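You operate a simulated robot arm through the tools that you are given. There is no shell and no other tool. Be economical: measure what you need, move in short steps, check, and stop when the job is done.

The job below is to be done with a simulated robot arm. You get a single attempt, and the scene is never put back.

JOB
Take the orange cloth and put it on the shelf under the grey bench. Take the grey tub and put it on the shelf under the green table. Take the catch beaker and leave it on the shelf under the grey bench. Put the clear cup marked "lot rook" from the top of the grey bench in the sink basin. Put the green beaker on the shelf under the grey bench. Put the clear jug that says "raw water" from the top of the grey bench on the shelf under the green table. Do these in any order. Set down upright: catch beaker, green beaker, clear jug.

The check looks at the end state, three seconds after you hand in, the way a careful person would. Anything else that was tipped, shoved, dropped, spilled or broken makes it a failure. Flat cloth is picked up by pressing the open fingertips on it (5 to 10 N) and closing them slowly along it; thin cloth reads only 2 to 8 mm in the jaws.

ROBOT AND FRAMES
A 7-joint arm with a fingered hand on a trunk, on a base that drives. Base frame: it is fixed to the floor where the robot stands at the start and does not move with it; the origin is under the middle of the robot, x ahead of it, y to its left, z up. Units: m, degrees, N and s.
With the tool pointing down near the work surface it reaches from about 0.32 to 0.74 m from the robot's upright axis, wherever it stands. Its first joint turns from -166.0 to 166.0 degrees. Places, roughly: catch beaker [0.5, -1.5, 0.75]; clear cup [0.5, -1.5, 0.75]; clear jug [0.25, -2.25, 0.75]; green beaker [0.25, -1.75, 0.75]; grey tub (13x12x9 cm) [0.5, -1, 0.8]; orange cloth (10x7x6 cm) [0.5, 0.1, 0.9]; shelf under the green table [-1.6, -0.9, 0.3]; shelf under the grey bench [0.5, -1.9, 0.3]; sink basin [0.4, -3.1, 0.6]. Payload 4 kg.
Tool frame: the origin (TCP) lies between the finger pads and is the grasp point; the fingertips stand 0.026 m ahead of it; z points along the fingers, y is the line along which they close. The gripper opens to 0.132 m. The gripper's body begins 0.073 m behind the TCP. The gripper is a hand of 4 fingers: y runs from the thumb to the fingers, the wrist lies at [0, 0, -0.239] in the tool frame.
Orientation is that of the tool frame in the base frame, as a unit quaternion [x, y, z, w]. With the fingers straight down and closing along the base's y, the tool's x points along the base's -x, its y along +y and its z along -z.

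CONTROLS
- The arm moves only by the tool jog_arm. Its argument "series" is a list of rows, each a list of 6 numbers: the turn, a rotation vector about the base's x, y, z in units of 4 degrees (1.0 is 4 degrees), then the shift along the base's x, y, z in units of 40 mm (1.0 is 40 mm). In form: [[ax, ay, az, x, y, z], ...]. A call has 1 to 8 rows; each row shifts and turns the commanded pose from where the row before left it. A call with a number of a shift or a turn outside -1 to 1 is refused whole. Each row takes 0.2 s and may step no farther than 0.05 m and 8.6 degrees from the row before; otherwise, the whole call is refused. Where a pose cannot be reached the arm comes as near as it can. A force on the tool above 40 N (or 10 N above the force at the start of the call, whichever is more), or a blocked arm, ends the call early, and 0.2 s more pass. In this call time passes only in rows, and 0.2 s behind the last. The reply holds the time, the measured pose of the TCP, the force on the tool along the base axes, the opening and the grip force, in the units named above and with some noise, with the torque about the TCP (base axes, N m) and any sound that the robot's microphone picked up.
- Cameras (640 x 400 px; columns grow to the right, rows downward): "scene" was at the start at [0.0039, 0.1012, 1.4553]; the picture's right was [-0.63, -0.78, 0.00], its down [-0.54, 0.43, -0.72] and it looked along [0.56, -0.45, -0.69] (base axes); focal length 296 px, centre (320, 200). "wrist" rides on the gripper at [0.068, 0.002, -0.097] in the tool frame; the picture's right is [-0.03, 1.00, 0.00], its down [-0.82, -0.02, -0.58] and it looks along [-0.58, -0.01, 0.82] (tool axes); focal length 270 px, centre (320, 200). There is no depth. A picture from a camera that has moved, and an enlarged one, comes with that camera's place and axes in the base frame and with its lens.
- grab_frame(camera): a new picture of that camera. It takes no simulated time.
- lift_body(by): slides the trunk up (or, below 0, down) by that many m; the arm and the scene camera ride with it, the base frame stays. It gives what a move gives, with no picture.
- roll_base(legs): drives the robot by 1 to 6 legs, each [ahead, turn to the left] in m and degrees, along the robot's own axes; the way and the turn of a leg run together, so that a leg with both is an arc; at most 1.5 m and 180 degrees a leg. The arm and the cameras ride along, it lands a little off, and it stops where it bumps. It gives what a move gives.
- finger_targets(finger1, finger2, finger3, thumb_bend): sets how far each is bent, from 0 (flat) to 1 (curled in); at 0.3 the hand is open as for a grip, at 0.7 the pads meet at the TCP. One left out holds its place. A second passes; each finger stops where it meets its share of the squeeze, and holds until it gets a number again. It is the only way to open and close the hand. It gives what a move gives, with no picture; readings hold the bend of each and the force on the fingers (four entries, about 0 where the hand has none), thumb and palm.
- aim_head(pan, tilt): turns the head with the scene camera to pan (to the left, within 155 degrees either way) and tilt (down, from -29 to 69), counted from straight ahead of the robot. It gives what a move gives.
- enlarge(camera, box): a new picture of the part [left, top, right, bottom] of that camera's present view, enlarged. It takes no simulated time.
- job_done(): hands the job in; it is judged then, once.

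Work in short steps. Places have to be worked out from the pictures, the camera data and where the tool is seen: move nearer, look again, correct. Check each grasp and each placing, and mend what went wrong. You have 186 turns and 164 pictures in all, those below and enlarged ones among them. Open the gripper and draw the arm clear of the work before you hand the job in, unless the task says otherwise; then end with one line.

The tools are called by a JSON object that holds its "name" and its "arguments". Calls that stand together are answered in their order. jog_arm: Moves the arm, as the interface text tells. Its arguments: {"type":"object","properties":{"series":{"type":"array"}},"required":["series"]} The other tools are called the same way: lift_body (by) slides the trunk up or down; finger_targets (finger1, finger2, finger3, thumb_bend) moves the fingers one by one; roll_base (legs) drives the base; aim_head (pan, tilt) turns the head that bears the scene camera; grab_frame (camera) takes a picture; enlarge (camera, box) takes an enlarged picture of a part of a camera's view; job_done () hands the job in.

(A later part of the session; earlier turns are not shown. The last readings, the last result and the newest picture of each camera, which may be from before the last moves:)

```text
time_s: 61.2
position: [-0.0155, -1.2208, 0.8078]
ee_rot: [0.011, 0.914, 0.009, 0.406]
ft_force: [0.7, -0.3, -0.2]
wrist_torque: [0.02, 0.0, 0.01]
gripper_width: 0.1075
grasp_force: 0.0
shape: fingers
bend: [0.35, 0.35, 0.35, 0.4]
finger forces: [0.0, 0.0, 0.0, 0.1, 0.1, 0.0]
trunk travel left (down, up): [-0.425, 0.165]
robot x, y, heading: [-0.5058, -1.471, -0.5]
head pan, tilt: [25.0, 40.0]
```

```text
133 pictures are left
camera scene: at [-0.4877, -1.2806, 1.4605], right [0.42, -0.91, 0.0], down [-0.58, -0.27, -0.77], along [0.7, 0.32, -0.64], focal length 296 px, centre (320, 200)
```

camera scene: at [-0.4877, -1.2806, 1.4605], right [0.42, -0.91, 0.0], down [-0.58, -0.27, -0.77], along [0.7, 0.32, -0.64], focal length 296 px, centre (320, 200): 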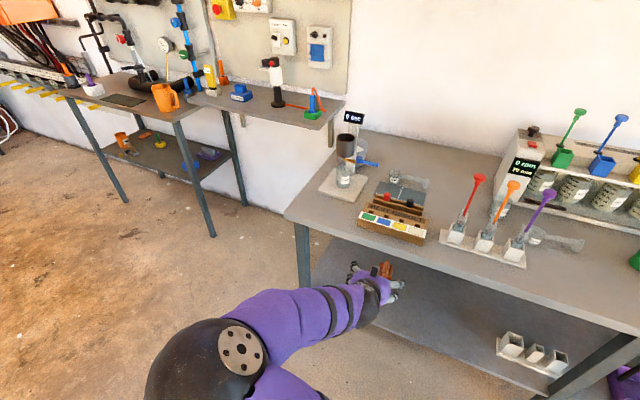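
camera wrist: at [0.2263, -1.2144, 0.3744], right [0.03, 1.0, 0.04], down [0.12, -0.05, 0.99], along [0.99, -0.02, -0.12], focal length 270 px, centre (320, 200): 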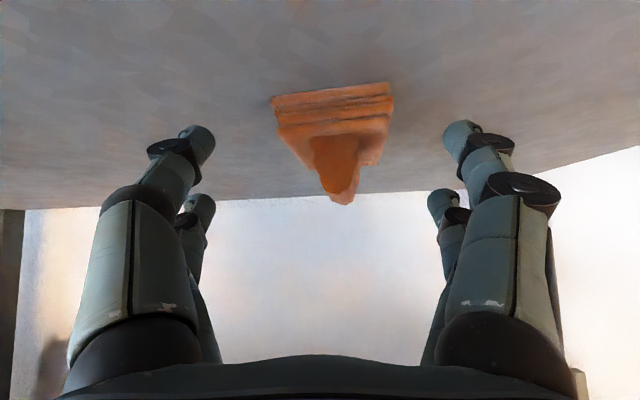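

The arm doesn't block the bench top from here, so I enlarge several parts to identify the items.

{"name": "enlarge", "arguments": {"camera": "scene", "box": [300, 90, 460, 250]}}

{"name": "enlarge", "arguments": {"camera": "scene", "box": [440, 80, 640, 280]}}

{"name": "aim_head", "arguments": {"pan": -35, "tilt": 35}}

{"name": "grab_frame", "arguments": {"camera": "scene"}}

```text
2.50 times, centred on (380, 170) of scene
camera zoom: at [-0.4877, -1.2806, 1.4605], right [0.42, -0.91, 0.0], down [-0.58, -0.27, -0.77], along [0.7, 0.32, -0.64], focal length 741 px, centre (170, 275)
```

zoom: 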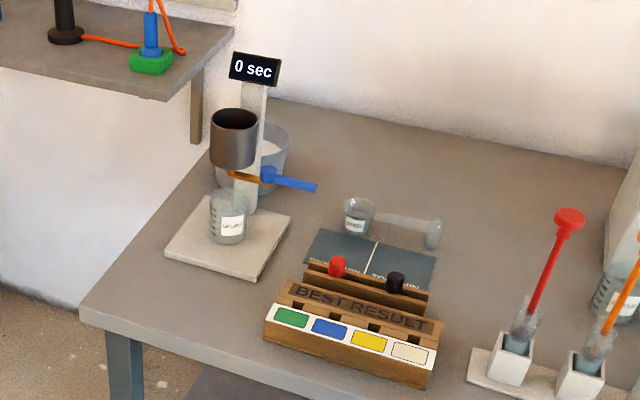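

```text
2.00 times, centred on (540, 180) of scene
camera zoom: at [-0.4877, -1.2806, 1.4605], right [0.42, -0.91, 0.0], down [-0.58, -0.27, -0.77], along [0.7, 0.32, -0.64], focal length 593 px, centre (-120, 240)
```

zoom: 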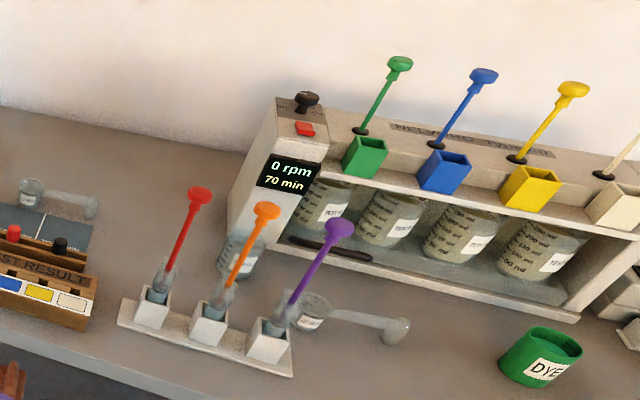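

```text
time_s: 62.5
position: [-0.0164, -1.2212, 0.8067]
ee_rot: [0.011, 0.913, 0.009, 0.407]
ft_force: [-0.2, 0.7, 0.2]
wrist_torque: [-0.03, 0.0, -0.01]
gripper_width: 0.1078
grasp_force: 0.0
shape: fingers
bend: [0.35, 0.35, 0.35, 0.4]
finger forces: [0.0, 0.0, 0.0, 0.0, 0.1, 0.0]
trunk travel left (down, up): [-0.425, 0.165]
robot x, y, heading: [-0.5039, -1.4684, -0.4]
head pan, tilt: [-35.0, 35.0]
```

```text
130 pictures are left
camera scene: at [-0.4931, -1.367, 1.4681], right [-0.58, -0.82, 0.0], down [-0.47, 0.33, -0.82], along [0.67, -0.47, -0.57], focal length 296 px, centre (320, 200)
```

scene: 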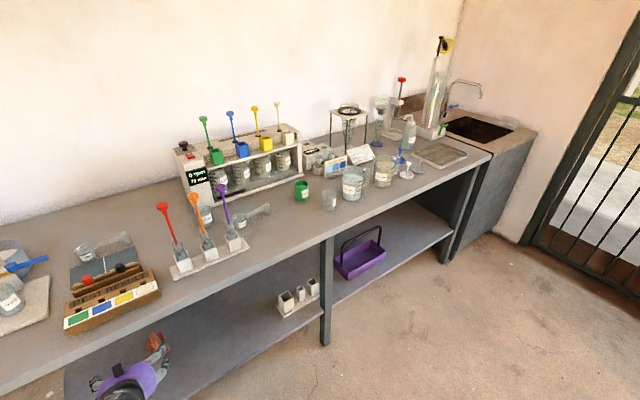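

I see the green DYE beaker, jugs further right, clear cups with handles, and the grey tub behind the stand. I enlarge to read the labels.

{"name": "enlarge", "arguments": {"camera": "scene", "box": [320, 120, 480, 220]}}

{"name": "enlarge", "arguments": {"camera": "scene", "box": [180, 160, 280, 260]}}

{"name": "enlarge", "arguments": {"camera": "scene", "box": [60, 210, 180, 330]}}

```text
4.00 times, centred on (400, 170) of scene
camera zoom: at [-0.4931, -1.367, 1.4681], right [-0.58, -0.82, 0.0], down [-0.47, 0.33, -0.82], along [0.67, -0.47, -0.57], focal length 1186 px, centre (0, 320)
```

zoom: 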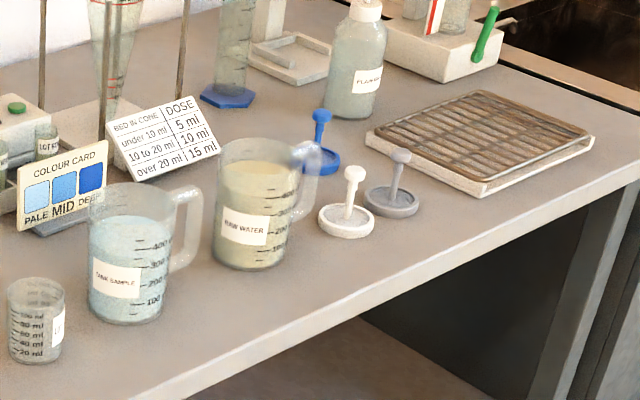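

```text
4.00 times, centred on (230, 210) of scene
camera zoom: at [-0.4931, -1.367, 1.4681], right [-0.58, -0.82, 0.0], down [-0.47, 0.33, -0.82], along [0.67, -0.47, -0.57], focal length 1186 px, centre (680, 160)
```

zoom: 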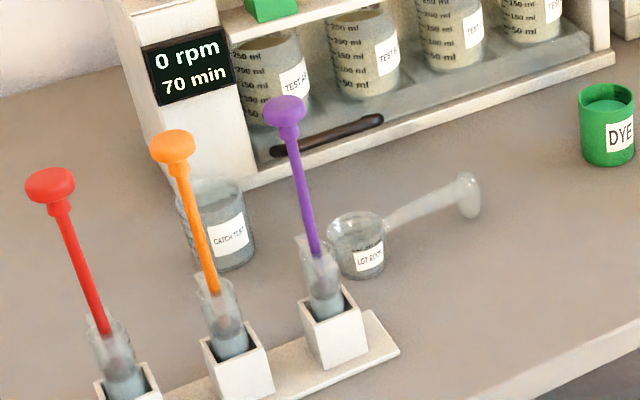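

```text
3.33 times, centred on (120, 270) of scene
camera zoom: at [-0.4931, -1.367, 1.4681], right [-0.58, -0.82, 0.0], down [-0.47, 0.33, -0.82], along [0.67, -0.47, -0.57], focal length 988 px, centre (987, -33)
```

zoom: 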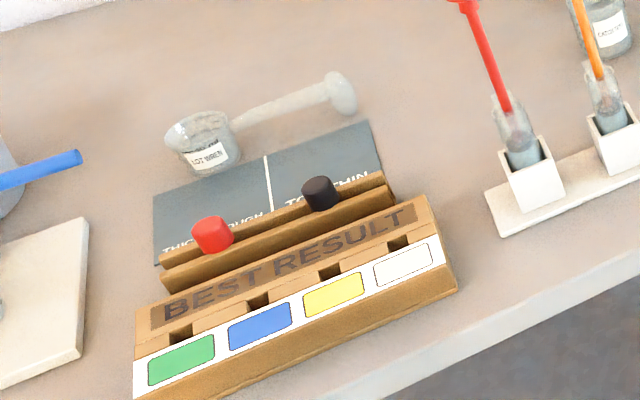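

"LOT ROOK" is the cup by the purple rod and "RAW WATER" is the yellowish jug. The "CATCH TE.." beaker stands by the machine, so I check its label against the beaker on the slab.

{"name": "enlarge", "arguments": {"camera": "scene", "box": [190, 190, 230, 230]}}

{"name": "enlarge", "arguments": {"camera": "scene", "box": [0, 270, 40, 310]}}

```text
10.00 times, centred on (210, 210) of scene
camera zoom: at [-0.4931, -1.367, 1.4681], right [-0.58, -0.82, 0.0], down [-0.47, 0.33, -0.82], along [0.67, -0.47, -0.57], focal length 2964 px, centre (1420, 100)
```

zoom: 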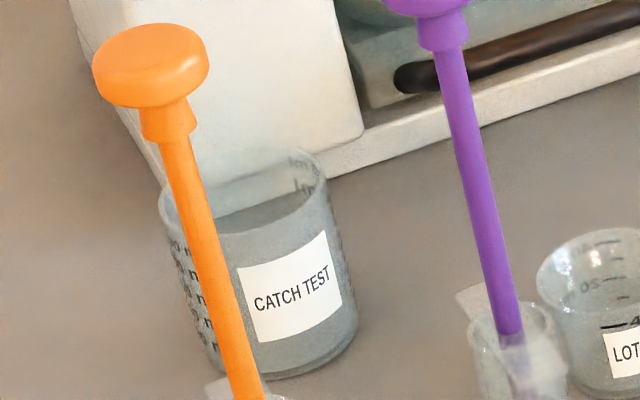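

```text
10.00 times, centred on (20, 290) of scene
camera zoom: at [-0.4931, -1.367, 1.4681], right [-0.58, -0.82, 0.0], down [-0.47, 0.33, -0.82], along [0.67, -0.47, -0.57], focal length 2964 px, centre (3320, -700)
```

zoom: 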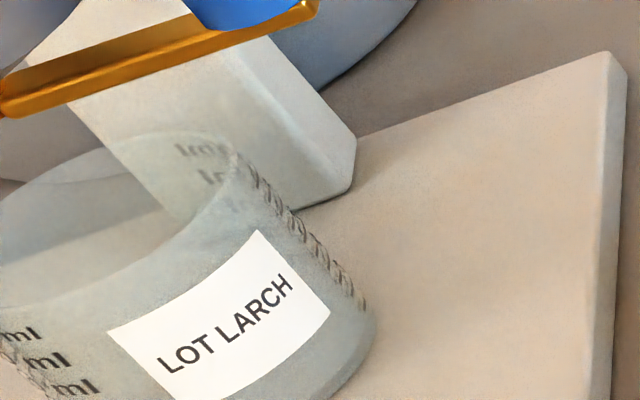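

"CATCH TEST" (≈0.45,-1.52) is the catch beaker and LOT ROOK is at ≈(0.37,-1.61). I straighten and raise the hand, then drive to stand near y=-1.85.

{"name": "jog_arm", "arguments": {"series": [[0, 1, 0, -0.3, 0, 1], [0, 1, 0, -0.3, 0, 1], [0, 1, 0, -0.3, 0, 1], [0, 1, 0, 0, 0, 1], [0, 1, 0, 0, 0, 1], [0, 1, 0, 0, 0, 1], [0, 1, 0, 0, 0, 1], [0, 1, 0, 0, 0, 1]]}}

{"name": "jog_arm", "arguments": {"series": [[0, 1, 0, 0, 0, 0], [0, 1, 0, 0, -0.5, 0], [0, 1, 0, 0, -0.8, 0], [0, 1, 0, 0, -0.8, 0]]}}

{"name": "roll_base", "arguments": {"legs": [[0, -90], [0.4, 0], [0, 90], [0.25, 0]]}}

{"name": "aim_head", "arguments": {"pan": 10, "tilt": 45}}

{"name": "grab_frame", "arguments": {"camera": "scene"}}

```text
time_s: 64.3
position: [-0.0531, -1.2213, 1.1264]
ee_rot: [0.013, 0.99, 0.006, 0.137]
ft_force: [0.2, 0.7, 0.0]
wrist_torque: [0.03, 0.01, -0.01]
gripper_width: 0.1078
grasp_force: 0.1
shape: fingers
bend: [0.35, 0.35, 0.35, 0.4]
finger forces: [0.0, 0.0, 0.0, 0.0, 0.1, 0.1]
trunk travel left (down, up): [-0.425, 0.165]
robot x, y, heading: [-0.5085, -1.4707, -0.4]
head pan, tilt: [-35.0, 35.0]
```

```text
time_s: 65.3
position: [-0.0525, -1.3045, 1.1272]
ee_rot: [0.014, 1.0, 0.003, -0.002]
ft_force: [-0.5, 0.9, 0.2]
wrist_torque: [0.0, 0.02, -0.02]
gripper_width: 0.1078
grasp_force: 0.1
shape: fingers
bend: [0.35, 0.35, 0.35, 0.4]
finger forces: [0.1, 0.1, 0.0, 0.1, 0.1, 0.0]
trunk travel left (down, up): [-0.425, 0.165]
robot x, y, heading: [-0.5052, -1.472, -0.3]
head pan, tilt: [-35.0, 35.0]
```

```text
time_s: 77.7
position: [0.1937, -1.7209, 1.1268]
ee_rot: [0.024, 1.0, 0.004, 0.0]
ft_force: [0.0, 0.2, 0.3]
wrist_torque: [0.03, 0.0, 0.0]
gripper_width: 0.108
grasp_force: 0.1
shape: fingers
bend: [0.35, 0.35, 0.35, 0.4]
finger forces: [0.0, 0.0, 0.0, 0.1, 0.0, 0.0]
trunk travel left (down, up): [-0.425, 0.165]
robot x, y, heading: [-0.2611, -1.8743, -1.1]
head pan, tilt: [-35.0, 35.0]
```

```text
time_s: 78.8
position: [0.1945, -1.7208, 1.1271]
ee_rot: [0.025, 1.0, 0.003, 0.0]
ft_force: [0.3, -0.3, 0.6]
wrist_torque: [0.01, 0.01, -0.02]
gripper_width: 0.1077
grasp_force: 0.1
shape: fingers
bend: [0.35, 0.35, 0.35, 0.4]
finger forces: [0.1, 0.0, 0.0, 0.1, 0.1, 0.1]
trunk travel left (down, up): [-0.425, 0.165]
robot x, y, heading: [-0.2632, -1.8743, -1.4]
head pan, tilt: [10.0, 45.0]
```

```text
124 pictures are left
camera scene: at [-0.2379, -1.7101, 1.4533], right [0.15, -0.99, 0.0], down [-0.7, -0.1, -0.71], along [0.7, 0.1, -0.71], focal length 296 px, centre (320, 200)
```

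scene: 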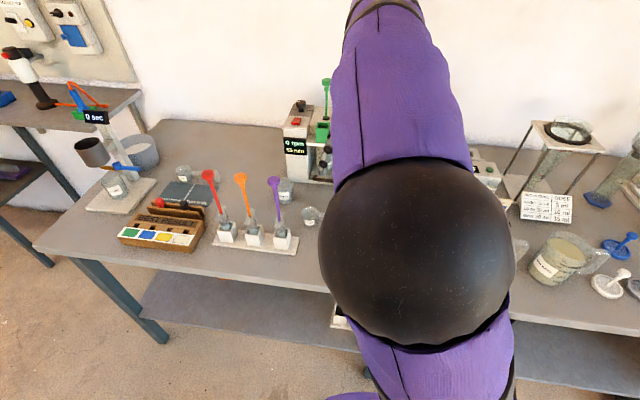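

The view confirms the cup at ≈(0.36,-1.60) and the catch beaker at ≈(0.44,-1.51). I yaw the hand about 115° so the fingers close clear of the cup's handle and the rods, moving over the cup at height.

{"name": "jog_arm", "arguments": {"series": [[0, 0, 1, 0.4, 0, 0], [0, 0, 1, 0.4, 0, 0], [0, 0, 1, 0.4, 0, 0], [0, 0, 1, 0.4, 0, 0], [0, 0, 1, 0.4, 0.2, 0], [0, 0, 1, 0.4, 0.2, 0], [0, 0, 1, 0.4, 0.3, 0], [0, 0, 1, 0.4, 0.3, 0]]}}

{"name": "jog_arm", "arguments": {"series": [[0, 0, 1, 0, 0.3, 0], [0, 0, 1, 0, 0.3, 0], [0, 0, 1, 0, 0.3, 0], [0, 0, 1, 0, 0.3, 0], [0, 0, 1, 0, 0.2, 0], [0, 0, 1, 0, 0, 0], [0, 0, 1, 0, 0, 0], [0, 0, 1, 0, 0, 0]]}}

{"name": "jog_arm", "arguments": {"series": [[0, 0, 1, 0, 0, 0], [0, 0, 1, 0, 0, 0], [0, 0, 1, 0, 0, 0], [0, 0, 1, 0, 0, 0], [0, 0, 1, 0, 0, 0], [0, 0, 1, 0, 0, 0], [0, 0, 1, 0, 0, 0], [0, 0, 1, 0, 0, 0]]}}

{"name": "jog_arm", "arguments": {"series": [[0, 0, 1, 0, 0, 0], [0, 0, 1, 0, 0, 0], [0, 0, 1, 0, 0, 0], [0, 0, 1, 0, 0, 0]]}}

{"name": "grab_frame", "arguments": {"camera": "wrist"}}

{"name": "grab_frame", "arguments": {"camera": "scene"}}

```text
time_s: 80.6
position: [0.3233, -1.6816, 1.128]
ee_rot: [-0.252, 0.968, 0.002, -0.002]
ft_force: [0.0, 1.0, 0.4]
wrist_torque: [0.01, -0.01, -0.01]
gripper_width: 0.1079
grasp_force: 0.1
shape: fingers
bend: [0.35, 0.35, 0.35, 0.4]
finger forces: [0.1, 0.0, 0.0, 0.0, 0.0, 0.0]
trunk travel left (down, up): [-0.425, 0.165]
robot x, y, heading: [-0.2646, -1.8756, -1.5]
head pan, tilt: [10.0, 45.0]
```

```text
time_s: 82.4
position: [0.3227, -1.6237, 1.1272]
ee_rot: [-0.509, 0.861, 0.003, -0.002]
ft_force: [0.1, -0.1, -0.1]
wrist_torque: [0.01, -0.01, 0.02]
gripper_width: 0.1077
grasp_force: 0.0
shape: fingers
bend: [0.35, 0.35, 0.35, 0.4]
finger forces: [0.0, 0.0, 0.1, 0.1, 0.0, 0.0]
trunk travel left (down, up): [-0.425, 0.165]
robot x, y, heading: [-0.2599, -1.8776, -1.6]
head pan, tilt: [10.0, 45.0]
```

```text
time_s: 84.2
position: [0.3238, -1.6241, 1.1276]
ee_rot: [0.727, -0.686, -0.002, 0.003]
ft_force: [0.3, -1.0, 0.0]
wrist_torque: [-0.03, -0.01, 0.04]
gripper_width: 0.108
grasp_force: 0.0
shape: fingers
bend: [0.35, 0.35, 0.35, 0.4]
finger forces: [0.0, 0.0, 0.0, 0.0, 0.1, 0.0]
trunk travel left (down, up): [-0.425, 0.165]
robot x, y, heading: [-0.2634, -1.8757, -1.4]
head pan, tilt: [10.0, 45.0]
```

```text
time_s: 85.2
position: [0.3232, -1.624, 1.1276]
ee_rot: [0.773, -0.635, -0.001, 0.004]
ft_force: [-0.1, 0.3, 0.0]
wrist_torque: [-0.01, -0.03, -0.05]
gripper_width: 0.1081
grasp_force: 0.1
shape: fingers
bend: [0.35, 0.35, 0.35, 0.4]
finger forces: [0.0, 0.0, 0.0, 0.0, 0.0, 0.1]
out of reach, approached as far as the arm can: row 3, 4
trunk travel left (down, up): [-0.425, 0.165]
robot x, y, heading: [-0.2643, -1.8769, -1.4]
head pan, tilt: [10.0, 45.0]
```

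```text
123 pictures are left
camera wrist: at [0.3348, -1.6911, 1.2251], right [-0.99, -0.17, 0.01], down [-0.13, 0.81, 0.58], along [-0.1, 0.57, -0.82], focal length 270 px, centre (320, 200)
```

wrist: 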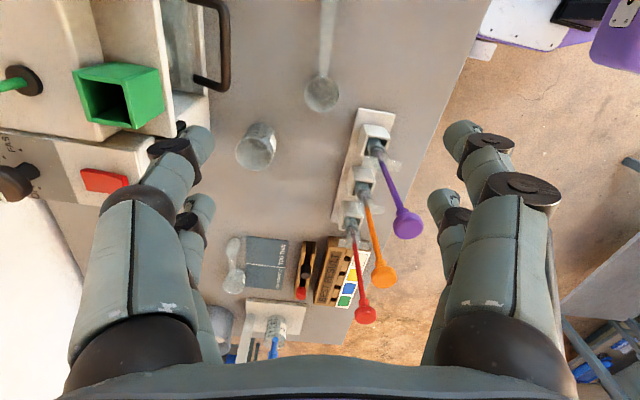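

```text
122 pictures are left
camera scene: at [-0.2378, -1.71, 1.4533], right [0.15, -0.99, 0.0], down [-0.7, -0.11, -0.71], along [0.7, 0.11, -0.71], focal length 296 px, centre (320, 200)
```

scene: 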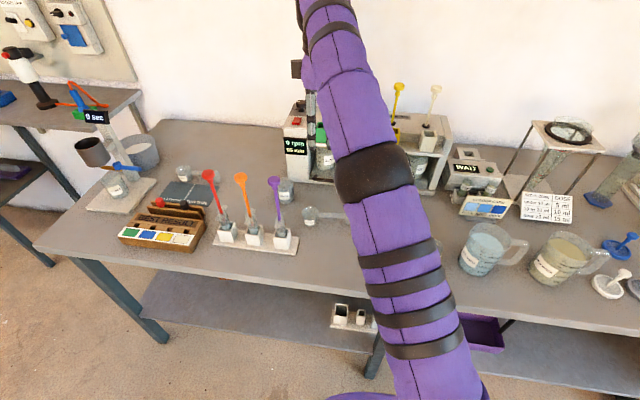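

Combining the three views puts the cup at about (0.315,-1.593), with the bench top at z≈0.785. I move over it and descend to z≈0.92 for a closer look.

{"name": "jog_arm", "arguments": {"series": [[0, 0, 0, -0.2, 0.75, -0.5], [0, 0, 0, 0, 0, -1], [0, 0, 0, 0, 0, -1], [0, 0, 0, 0, 0, -1], [0, 0, 0, 0, 0, -1], [0, 0, 0, 0, 0, -0.7]]}}

{"name": "grab_frame", "arguments": {"camera": "wrist"}}

{"name": "enlarge", "arguments": {"camera": "scene", "box": [180, 130, 400, 270]}}

```text
time_s: 86.6
position: [0.3038, -1.5596, 0.9271]
ee_rot: [0.77, -0.638, 0.001, 0.004]
ft_force: [-0.3, -0.4, -1.3]
wrist_torque: [-0.01, -0.02, 0.0]
gripper_width: 0.1079
grasp_force: 0.0
shape: fingers
bend: [0.35, 0.35, 0.35, 0.4]
finger forces: [0.0, 0.0, 0.0, 0.0, 0.0, 0.0]
out of reach, approached as far as the arm can: row 3, 4, 5, 6
trunk travel left (down, up): [-0.425, 0.165]
robot x, y, heading: [-0.2593, -1.8729, -1.3]
head pan, tilt: [10.0, 45.0]
```

```text
121 pictures are left
camera wrist: at [0.3149, -1.6259, 1.0253], right [-0.99, -0.16, 0.01], down [-0.13, 0.81, 0.57], along [-0.1, 0.56, -0.82], focal length 270 px, centre (320, 200)
```

wrist: 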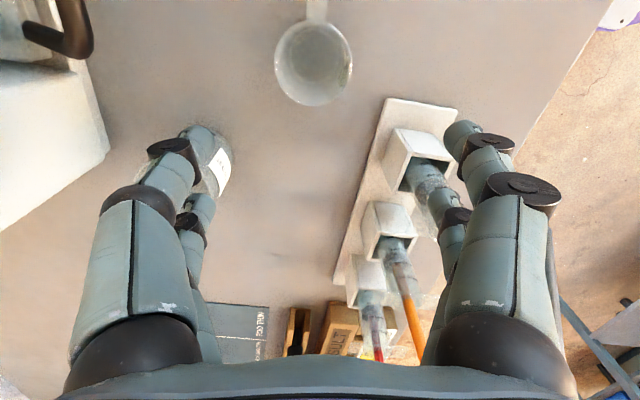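

```text
2.86 times, centred on (290, 200) of scene
camera zoom: at [-0.2379, -1.71, 1.4533], right [0.15, -0.99, 0.0], down [-0.7, -0.11, -0.71], along [0.7, 0.11, -0.71], focal length 847 px, centre (406, 200)
```

zoom: 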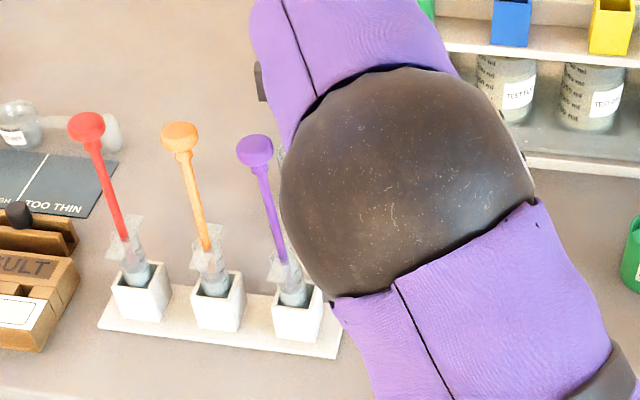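

The arm drifted toward the rods because it is at the yaw limit, though nothing was touched. I back off toward -y at once.

{"name": "jog_arm", "arguments": {"series": [[0, 0, 0, 0, -0.4, 0.4], [0, 0, -1, 0.1, -0.6, 0.4]]}}

{"name": "grab_frame", "arguments": {"camera": "wrist"}}

{"name": "grab_frame", "arguments": {"camera": "scene"}}

```text
time_s: 87.2
position: [0.306, -1.5924, 0.9649]
ee_rot: [0.75, -0.661, -0.001, 0.004]
ft_force: [-0.3, 0.0, 0.8]
wrist_torque: [-0.03, 0.0, -0.02]
gripper_width: 0.1078
grasp_force: 0.1
shape: fingers
bend: [0.35, 0.35, 0.35, 0.4]
finger forces: [0.0, 0.1, 0.0, 0.1, 0.0, 0.0]
out of reach, approached as far as the arm can: row 1
trunk travel left (down, up): [-0.425, 0.165]
robot x, y, heading: [-0.2644, -1.8791, -1.5]
head pan, tilt: [10.0, 45.0]
```

```text
119 pictures are left
camera wrist: at [0.3135, -1.659, 1.0621], right [-0.99, -0.1, 0.01], down [-0.08, 0.81, 0.58], along [-0.06, 0.57, -0.82], focal length 270 px, centre (320, 200)
```

wrist: 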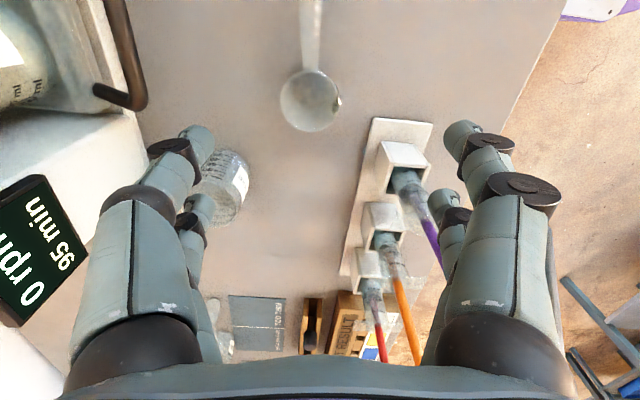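

```text
118 pictures are left
camera scene: at [-0.238, -1.7097, 1.4532], right [0.15, -0.99, 0.0], down [-0.7, -0.11, -0.71], along [0.7, 0.1, -0.71], focal length 296 px, centre (320, 200)
```

scene: 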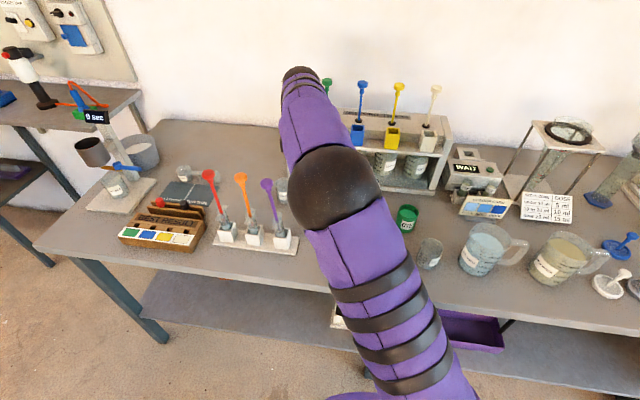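

The rods are undisturbed. I shift away from them, narrow the hand to about 8 cm, and re-check before descending.

{"name": "jog_arm", "arguments": {"series": [[0, 0, 0, 0.4, -0.4, 0]]}}

{"name": "finger_targets", "arguments": {"finger1": 0.46, "finger2": 0.46, "finger3": 0.46, "thumb_bend": 0.46}}

{"name": "jog_arm", "arguments": {"series": [[0, 0, 0, 0, 0, -0.6], [0, 0, 0, 0, 0, -0.6]]}}

{"name": "grab_frame", "arguments": {"camera": "wrist"}}

```text
time_s: 87.6
position: [0.3219, -1.6067, 0.965]
ee_rot: [0.748, -0.663, 0.001, 0.006]
ft_force: [-1.1, 0.5, 0.1]
wrist_torque: [-0.02, -0.01, -0.01]
gripper_width: 0.1079
grasp_force: 0.0
shape: fingers
bend: [0.35, 0.35, 0.35, 0.4]
finger forces: [0.1, 0.0, 0.1, 0.1, 0.0, 0.1]
trunk travel left (down, up): [-0.425, 0.165]
robot x, y, heading: [-0.2608, -1.8799, -1.5]
head pan, tilt: [10.0, 45.0]
```

```text
time_s: 88.6
position: [0.3219, -1.6079, 0.9651]
ee_rot: [0.748, -0.664, 0.0, 0.004]
ft_force: [0.4, 0.1, 0.6]
wrist_torque: [-0.02, 0.0, -0.05]
gripper_width: 0.0802
grasp_force: 0.0
shape: fingers
bend: [0.46, 0.46, 0.46, 0.46]
finger forces: [0.0, 0.0, 0.1, 0.1, 0.0, 0.1]
trunk travel left (down, up): [-0.425, 0.165]
robot x, y, heading: [-0.2607, -1.8766, -1.4]
head pan, tilt: [10.0, 45.0]
```

```text
time_s: 89.2
position: [0.3187, -1.5957, 0.9207]
ee_rot: [0.747, -0.665, 0.001, 0.005]
ft_force: [0.7, 0.3, 0.8]
wrist_torque: [-0.03, -0.01, 0.01]
gripper_width: 0.0801
grasp_force: 0.0
shape: fingers
bend: [0.46, 0.46, 0.46, 0.46]
finger forces: [0.0, 0.0, 0.0, 0.0, 0.0, 0.1]
out of reach, approached as far as the arm can: row 1, 2
trunk travel left (down, up): [-0.425, 0.165]
robot x, y, heading: [-0.2603, -1.8768, -1.2]
head pan, tilt: [10.0, 45.0]
```

```text
117 pictures are left
camera wrist: at [0.3259, -1.6622, 1.0194], right [-1.0, -0.09, 0.01], down [-0.07, 0.82, 0.57], along [-0.06, 0.57, -0.82], focal length 270 px, centre (320, 200)
```

wrist: 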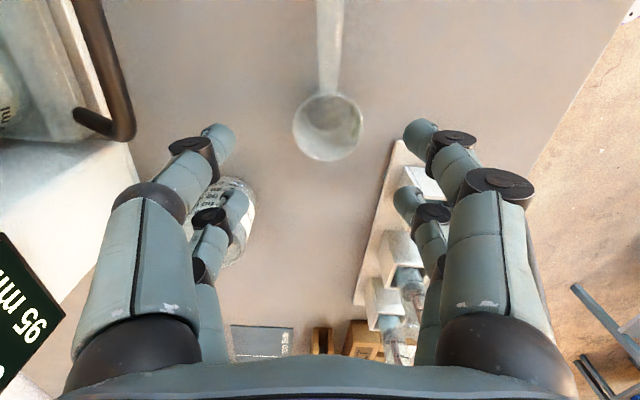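

Yaw is at a joint limit and causes drift while lowering. I reduce the yaw by about 16° and recentre at (0.32,-1.605) before lowering.

{"name": "jog_arm", "arguments": {"series": [[0, 0, -1, 0, 0, 0.3], [0, 0, -1, 0, 0, 0.2], [0, 0, -1, 0, 0, 0], [0, 0, -1, 0.1, -0.2, 0]]}}

{"name": "jog_arm", "arguments": {"series": [[0, 0, 0, 0, 0, -0.6], [0, 0, 0, 0, 0, -0.6], [0, 0, 0, 0, 0, -0.5]]}}

{"name": "grab_frame", "arguments": {"camera": "wrist"}}

```text
time_s: 90.2
position: [0.3248, -1.6034, 0.9407]
ee_rot: [-0.649, 0.761, 0.002, -0.003]
ft_force: [-0.9, 0.2, 0.3]
wrist_torque: [-0.03, 0.0, -0.01]
gripper_width: 0.08
grasp_force: 0.1
shape: fingers
bend: [0.46, 0.46, 0.46, 0.46]
finger forces: [0.0, 0.0, 0.0, 0.0, 0.0, 0.0]
trunk travel left (down, up): [-0.425, 0.165]
robot x, y, heading: [-0.2619, -1.8772, -1.1]
head pan, tilt: [10.0, 45.0]
```

```text
time_s: 91.0
position: [0.3253, -1.6037, 0.8718]
ee_rot: [-0.65, 0.76, 0.001, -0.002]
ft_force: [-0.1, -0.2, 0.2]
wrist_torque: [0.01, -0.04, -0.01]
gripper_width: 0.0802
grasp_force: 0.0
shape: fingers
bend: [0.46, 0.46, 0.46, 0.46]
finger forces: [0.0, 0.1, 0.0, 0.0, 0.0, 0.0]
trunk travel left (down, up): [-0.425, 0.165]
robot x, y, heading: [-0.263, -1.8768, -1.2]
head pan, tilt: [10.0, 45.0]
```

```text
116 pictures are left
camera wrist: at [0.3135, -1.6707, 0.9694], right [-0.98, 0.18, 0.01], down [0.15, 0.8, 0.58], along [0.1, 0.57, -0.82], focal length 270 px, centre (320, 200)
```

wrist: 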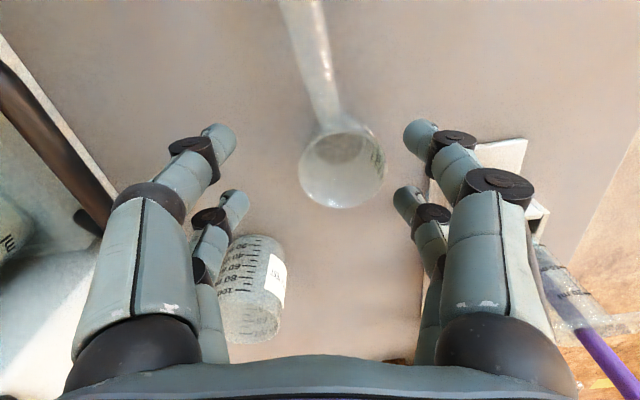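

The descent is straight now and the cup is between the digits, with the rod outside them. I lower to z≈0.822.

{"name": "jog_arm", "arguments": {"series": [[0, 0, 0, -0.15, 0.12, -0.4], [0, 0, 0, 0, 0, -0.5], [0, 0, 0, 0, 0, -0.35]]}}

{"name": "grab_frame", "arguments": {"camera": "wrist"}}

{"name": "enlarge", "arguments": {"camera": "scene", "box": [180, 130, 400, 270]}}

```text
time_s: 91.9
position: [0.322, -1.6002, 0.8321]
ee_rot: [-0.651, 0.759, 0.001, 0.005]
ft_force: [-0.2, -0.3, 16.1]
wrist_torque: [-0.16, 0.73, 0.06]
gripper_width: 0.0817
grasp_force: 8.7
shape: fingers
bend: [0.46, 0.45, 0.46, 0.46]
finger forces: [11.1, 4.0, 0.1, 0.1, 2.0, 0.1]
trunk travel left (down, up): [-0.425, 0.165]
robot x, y, heading: [-0.2649, -1.8767, -1.1]
head pan, tilt: [10.0, 45.0]
stopped in row 3: the force on the tool passed its limit at 44 N (the readings are from after the stop); the commanded pose is now the measured one
```

```text
115 pictures are left
camera wrist: at [0.3088, -1.6672, 0.929], right [-0.98, 0.18, -0.01], down [0.14, 0.8, 0.58], along [0.11, 0.57, -0.81], focal length 270 px, centre (320, 200)
```

wrist: 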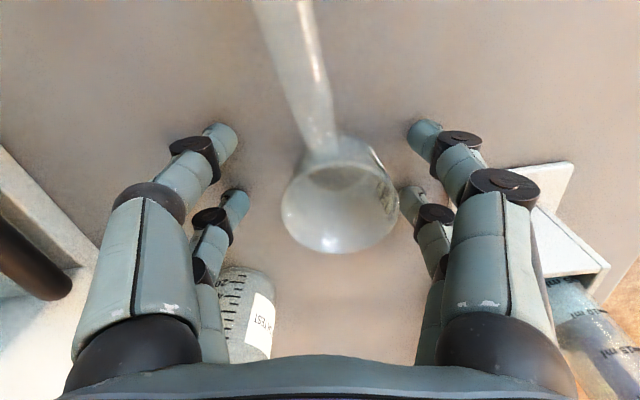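

```text
2.86 times, centred on (290, 200) of scene
camera zoom: at [-0.2393, -1.711, 1.4535], right [0.15, -0.99, 0.0], down [-0.7, -0.1, -0.71], along [0.7, 0.11, -0.71], focal length 847 px, centre (406, 200)
```

zoom: 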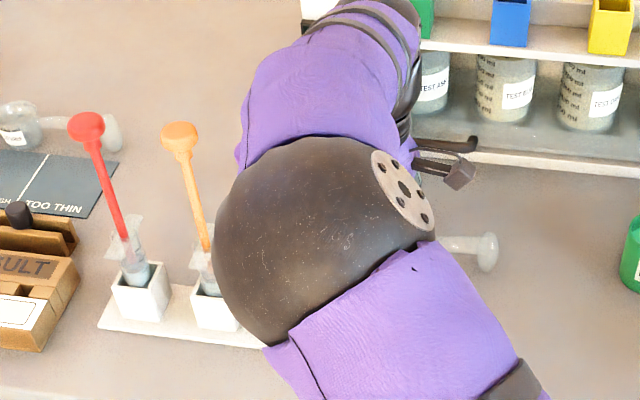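

The fingertips touched the bench top. I rise 5 mm and close on the cup.

{"name": "jog_arm", "arguments": {"series": [[0, 0, 0, 0, 0, 0.15]]}}

{"name": "finger_targets", "arguments": {"finger1": 0.75, "finger2": 0.75, "finger3": 0.75, "thumb_bend": 0.75}}

{"name": "grab_frame", "arguments": {"camera": "wrist"}}

```text
time_s: 92.3
position: [0.3209, -1.5996, 0.8328]
ee_rot: [-0.65, 0.76, 0.002, 0.002]
ft_force: [-0.1, 0.4, 0.2]
wrist_torque: [-0.01, 0.02, 0.02]
gripper_width: 0.0802
grasp_force: 0.0
shape: fingers
bend: [0.46, 0.46, 0.46, 0.46]
finger forces: [0.0, 0.0, 0.0, 0.0, 0.1, 0.0]
trunk travel left (down, up): [-0.425, 0.165]
robot x, y, heading: [-0.2609, -1.88, -1.5]
head pan, tilt: [10.0, 45.0]
```

```text
time_s: 93.3
position: [0.3218, -1.6001, 0.8355]
ee_rot: [-0.651, 0.759, 0.001, 0.002]
ft_force: [-0.2, 0.3, -0.7]
wrist_torque: [-0.01, -0.01, -0.01]
gripper_width: 0.0202
grasp_force: 19.5
shape: fingers
bend: [0.64, 0.64, 0.7, 0.68]
finger forces: [9.3, 10.5, 7.9, 0.1, 10.8, 0.1]
trunk travel left (down, up): [-0.425, 0.165]
robot x, y, heading: [-0.2641, -1.8792, -1.6]
head pan, tilt: [10.0, 45.0]
```

```text
113 pictures are left
camera wrist: at [0.3092, -1.6666, 0.9323], right [-0.98, 0.18, 0.0], down [0.14, 0.8, 0.58], along [0.1, 0.57, -0.81], focal length 270 px, centre (320, 200)
```

wrist: 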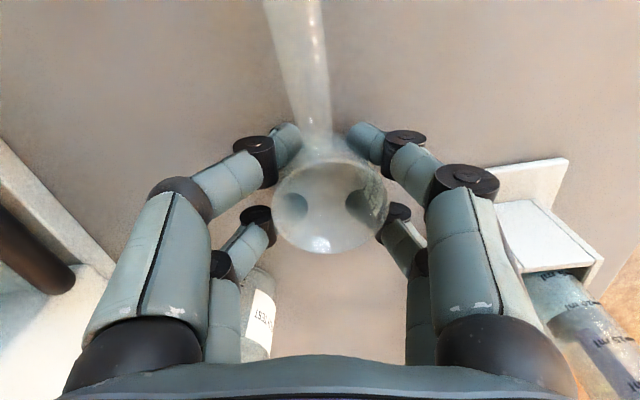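

The cup is gripped near the handle junction with about 19 N. I lift straight up slowly.

{"name": "jog_arm", "arguments": {"series": [[0, 0, 0, 0, 0, 0.4], [0, 0, 0, 0, -0.1, 0.7], [0, 0, 0, 0, -0.2, 1], [0, 0, 0, 0, -0.2, 1], [0, 0, 0, 0, -0.2, 1], [0, 0, 0, 0, -0.2, 1], [0, 0, 0, 0, -0.2, 1]]}}

{"name": "grab_frame", "arguments": {"camera": "wrist"}}

{"name": "grab_frame", "arguments": {"camera": "scene"}}

```text
time_s: 94.9
position: [0.3207, -1.641, 1.0781]
ee_rot: [-0.651, 0.759, 0.001, 0.002]
ft_force: [-0.3, 0.9, -0.6]
wrist_torque: [-0.01, 0.0, 0.0]
gripper_width: 0.02
grasp_force: 19.6
shape: fingers
bend: [0.64, 0.64, 0.7, 0.68]
finger forces: [9.1, 10.7, 8.3, 0.0, 11.0, 0.1]
trunk travel left (down, up): [-0.425, 0.165]
robot x, y, heading: [-0.2663, -1.8749, -1.6]
head pan, tilt: [10.0, 45.0]
```

```text
112 pictures are left
camera wrist: at [0.3085, -1.7089, 1.1752], right [-0.98, 0.18, 0.0], down [0.14, 0.8, 0.58], along [0.1, 0.57, -0.81], focal length 270 px, centre (320, 200)
```

wrist: 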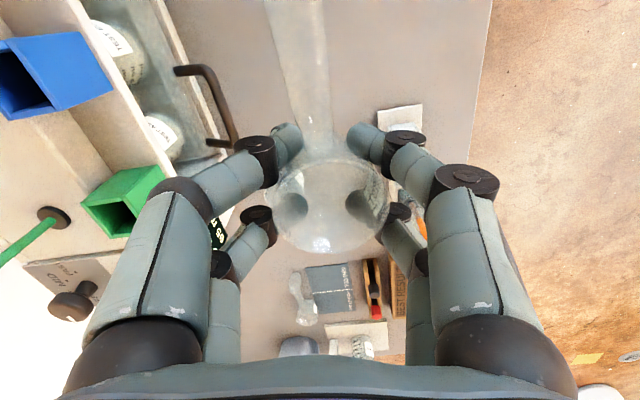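

```text
111 pictures are left
camera scene: at [-0.2378, -1.7099, 1.4532], right [0.15, -0.99, 0.0], down [-0.7, -0.11, -0.71], along [0.7, 0.1, -0.71], focal length 296 px, centre (320, 200)
```

scene: 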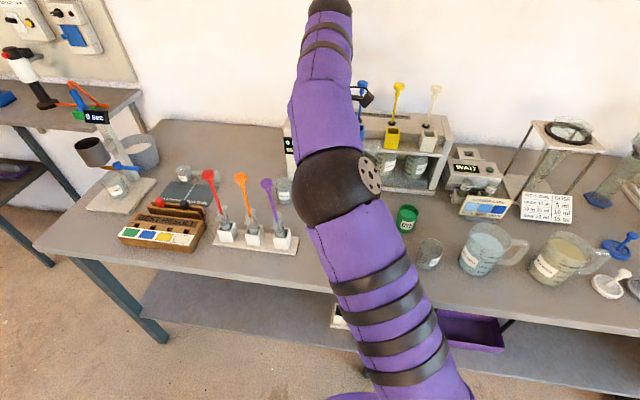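

The cup is lifted and everything around it is undisturbed. I retract a bit and drive along the bench to the sink.

{"name": "jog_arm", "arguments": {"series": [[0, 0, 0, -1, -0.3, 0.3], [0, 0, 0, -1, -0.3, 0.3], [0, 0, 0, -1, -0.3, 0], [0, 0, 0, -0.8, -0.3, 0]]}}

{"name": "roll_base", "arguments": {"legs": [[-0.25, 0], [0, -89], [1.0, 0], [0, 89]]}}

{"name": "aim_head", "arguments": {"pan": -15, "tilt": 40}}

{"name": "grab_frame", "arguments": {"camera": "scene"}}

```text
time_s: 95.9
position: [0.17, -1.6925, 1.1045]
ee_rot: [-0.65, 0.76, 0.001, 0.002]
ft_force: [-0.5, -0.7, -1.1]
wrist_torque: [0.03, -0.01, -0.02]
gripper_width: 0.0195
grasp_force: 19.8
shape: fingers
bend: [0.64, 0.64, 0.7, 0.68]
finger forces: [8.9, 10.9, 8.7, 0.1, 10.7, 0.0]
trunk travel left (down, up): [-0.425, 0.165]
robot x, y, heading: [-0.26, -1.8791, -1.6]
head pan, tilt: [10.0, 45.0]
```

```text
time_s: 110.9
position: [-0.0733, -2.6688, 1.1047]
ee_rot: [-0.669, 0.744, 0.001, 0.002]
ft_force: [-0.5, 0.0, 0.8]
wrist_torque: [0.04, -0.04, 0.03]
gripper_width: 0.0189
grasp_force: 18.2
shape: fingers
bend: [0.64, 0.64, 0.71, 0.68]
finger forces: [6.6, 10.4, 8.0, 0.0, 10.9, 0.0]
trunk travel left (down, up): [-0.425, 0.165]
robot x, y, heading: [-0.4987, -2.8739, 1.2]
head pan, tilt: [10.0, 45.0]
```

```text
time_s: 111.8
position: [-0.0728, -2.6681, 1.1039]
ee_rot: [-0.669, 0.743, 0.001, 0.003]
ft_force: [0.6, 0.6, -0.7]
wrist_torque: [0.05, -0.01, 0.0]
gripper_width: 0.019
grasp_force: 17.9
shape: fingers
bend: [0.64, 0.64, 0.71, 0.68]
finger forces: [6.6, 10.4, 8.1, 0.0, 11.0, 0.0]
trunk travel left (down, up): [-0.425, 0.165]
robot x, y, heading: [-0.4975, -2.8743, 1.2]
head pan, tilt: [-15.0, 40.0]
```

```text
110 pictures are left
camera scene: at [-0.4767, -2.7417, 1.4605], right [-0.24, -0.97, 0.0], down [-0.62, 0.15, -0.77], along [0.74, -0.18, -0.64], focal length 296 px, centre (320, 200)
```

scene: 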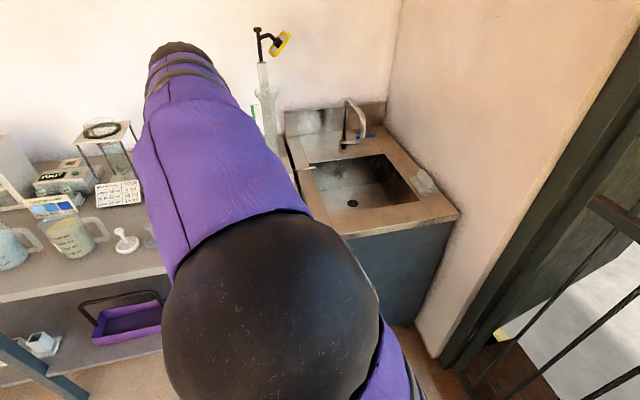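

The basin opening spans about x 0.24–0.49, y -2.96 – -3.29. I drive 0.25 m ahead, then move over the basin centre.

{"name": "roll_base", "arguments": {"legs": [[0.25, 0]]}}

{"name": "jog_arm", "arguments": {"series": [[0, 0, 0, 0, -1, 0], [0, 0, 0, 0, -1, 0], [0, 0, 0, 0.2, -1, 0], [0, 0, 0, 0.2, -1, 0], [0, 0, 0, 0.4, -1, 0], [0, 0, 0, 0.5, -1, 0], [0, 0, 0, 0.5, -1, 0], [0, 0, 0, 0.6, -1, 0]]}}

{"name": "jog_arm", "arguments": {"series": [[0, 0, 0, 0.7, -1, 0], [0, 0, 0, 0.6, -1, 0], [0, 0, 0, 0.5, -0.8, 0]]}}

{"name": "grab_frame", "arguments": {"camera": "wrist"}}

{"name": "grab_frame", "arguments": {"camera": "scene"}}

```text
time_s: 113.6
position: [0.1746, -2.6636, 1.1025]
ee_rot: [-0.668, 0.744, 0.001, 0.003]
ft_force: [0.5, -0.3, -0.3]
wrist_torque: [0.01, 0.0, 0.01]
gripper_width: 0.0189
grasp_force: 18.1
shape: fingers
bend: [0.64, 0.64, 0.71, 0.68]
finger forces: [6.6, 10.4, 8.1, 0.1, 11.0, 0.1]
trunk travel left (down, up): [-0.425, 0.165]
robot x, y, heading: [-0.2476, -2.8682, 1.2]
head pan, tilt: [-15.0, 40.0]
```

```text
time_s: 115.4
position: [0.1995, -2.8431, 1.1029]
ee_rot: [-0.668, 0.744, 0.001, 0.003]
ft_force: [0.2, 0.3, -1.0]
wrist_torque: [-0.02, 0.01, 0.05]
gripper_width: 0.0186
grasp_force: 17.9
shape: fingers
bend: [0.64, 0.64, 0.71, 0.68]
finger forces: [6.9, 10.4, 8.4, 0.0, 11.3, 0.1]
out of reach, approached as far as the arm can: row 5, 6, 7, 8
trunk travel left (down, up): [-0.425, 0.165]
robot x, y, heading: [-0.2532, -2.868, 1.4]
head pan, tilt: [-15.0, 40.0]
```

```text
time_s: 116.2
position: [0.1983, -2.8433, 1.1028]
ee_rot: [-0.668, 0.744, 0.002, 0.003]
ft_force: [0.1, -0.4, 0.1]
wrist_torque: [-0.01, 0.05, -0.02]
gripper_width: 0.0186
grasp_force: 18.4
shape: fingers
bend: [0.64, 0.64, 0.71, 0.68]
finger forces: [6.8, 10.4, 8.4, 0.0, 11.2, 0.1]
out of reach, approached as far as the arm can: row 1, 2, 3
trunk travel left (down, up): [-0.425, 0.165]
robot x, y, heading: [-0.2481, -2.8662, 1.1]
head pan, tilt: [-15.0, 40.0]
```

```text
109 pictures are left
camera wrist: at [0.1889, -2.9105, 1.2008], right [-0.99, 0.13, 0.0], down [0.11, 0.81, 0.58], along [0.08, 0.58, -0.81], focal length 270 px, centre (320, 200)
```

wrist: 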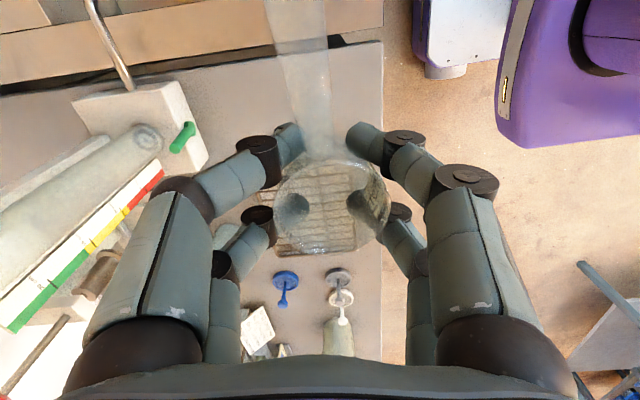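

```text
108 pictures are left
camera scene: at [-0.2301, -2.7365, 1.4605], right [-0.24, -0.97, 0.0], down [-0.62, 0.15, -0.77], along [0.74, -0.18, -0.64], focal length 296 px, centre (320, 200)
```

scene: 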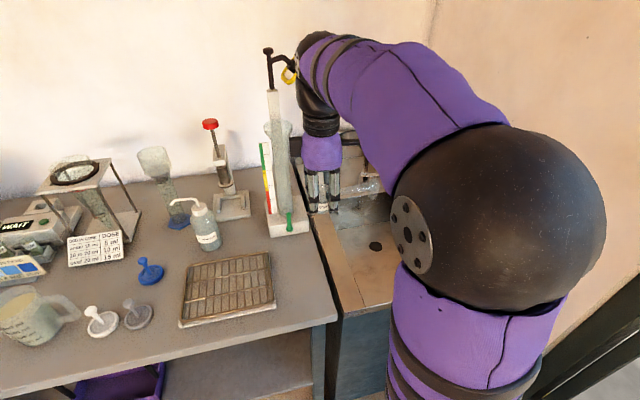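

The wrist yaw limit blocks this; the commanded position already lies over the basin. Unwinding the yaw lets the arm come to it, away from the tall column.

{"name": "jog_arm", "arguments": {"series": [[0, 0, -1, 0, 0, 0], [0, 0, -1, 0, 0, 0], [0, 0, -1, 0, 0, 0], [0, 0, -1, 0, 0, 0], [0, 0, -1, 0, 0, 0], [0, 0, -1, 0, 0, 0], [0, 0, -1, 0, 0, 0], [0, 0, -1, 0, 0, 0]]}}

{"name": "grab_frame", "arguments": {"camera": "scene"}}

```text
time_s: 118.0
position: [0.1954, -2.8386, 1.1046]
ee_rot: [-0.438, 0.899, 0.001, 0.003]
ft_force: [0.7, 0.2, -0.1]
wrist_torque: [0.01, 0.0, 0.0]
gripper_width: 0.0184
grasp_force: 19.0
shape: fingers
bend: [0.64, 0.64, 0.71, 0.68]
finger forces: [7.0, 10.5, 8.6, 0.0, 11.5, 0.0]
trunk travel left (down, up): [-0.425, 0.165]
robot x, y, heading: [-0.2505, -2.8692, 1.1]
head pan, tilt: [-15.0, 40.0]
```

```text
107 pictures are left
camera scene: at [-0.2301, -2.7365, 1.4605], right [-0.24, -0.97, 0.0], down [-0.62, 0.15, -0.77], along [0.74, -0.18, -0.64], focal length 296 px, centre (320, 200)
```

scene: 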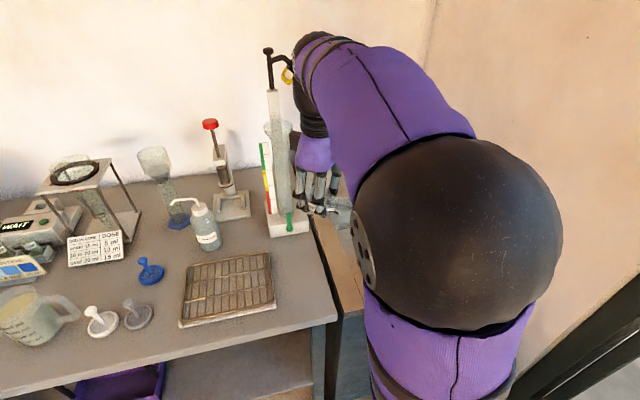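

The command equals the measured pose, so I now translate to over the basin centre.

{"name": "jog_arm", "arguments": {"series": [[0, 0, 0, 0.3, -1, 0], [0, 0, 0, 0.3, -1, 0], [0, 0, 0, 0.5, -1, 0], [0, 0, 0, 0.6, -1, 0], [0, 0, 0, 0.6, -1, 0], [0, 0, 0, 0.7, -1, 0], [0, 0, 0, 0.7, -0.8, 0]]}}

{"name": "grab_frame", "arguments": {"camera": "wrist"}}

{"name": "grab_frame", "arguments": {"camera": "scene"}}

```text
time_s: 119.6
position: [0.2826, -2.9986, 1.1004]
ee_rot: [-0.437, 0.9, -0.001, 0.002]
ft_force: [-0.8, 0.4, -0.6]
wrist_torque: [0.02, -0.03, -0.01]
gripper_width: 0.018
grasp_force: 19.1
shape: fingers
bend: [0.64, 0.64, 0.71, 0.68]
finger forces: [7.0, 10.5, 8.9, 0.0, 11.6, 0.0]
out of reach, approached as far as the arm can: row 5, 6, 7
trunk travel left (down, up): [-0.425, 0.165]
robot x, y, heading: [-0.2452, -2.867, 1.5]
head pan, tilt: [-15.0, 40.0]
```

```text
106 pictures are left
camera wrist: at [0.2376, -3.0509, 1.1971], right [-0.77, 0.64, 0.0], down [0.52, 0.63, 0.58], along [0.37, 0.45, -0.81], focal length 270 px, centre (320, 200)
```

wrist: 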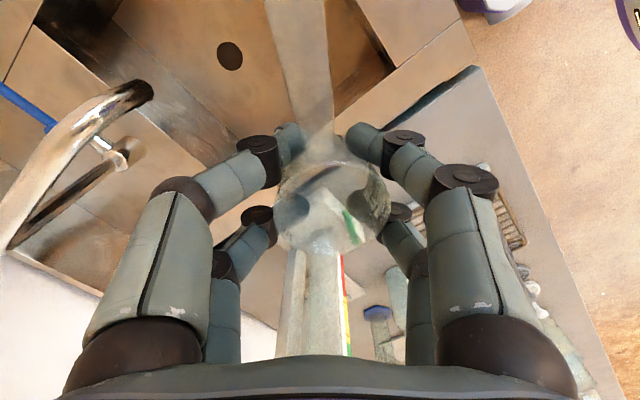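

```text
105 pictures are left
camera scene: at [-0.2303, -2.7367, 1.4606], right [-0.24, -0.97, 0.0], down [-0.62, 0.15, -0.77], along [0.74, -0.18, -0.64], focal length 296 px, centre (320, 200)
```

scene: 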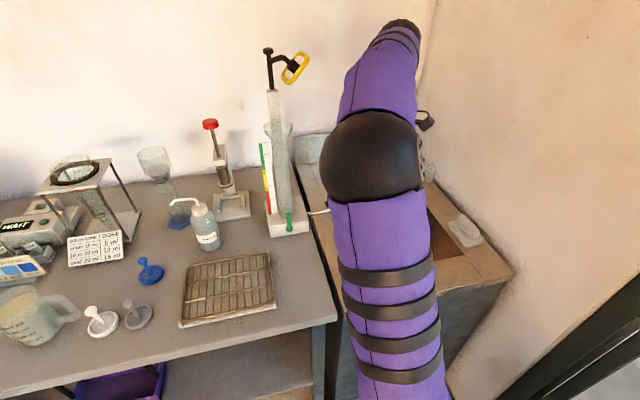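

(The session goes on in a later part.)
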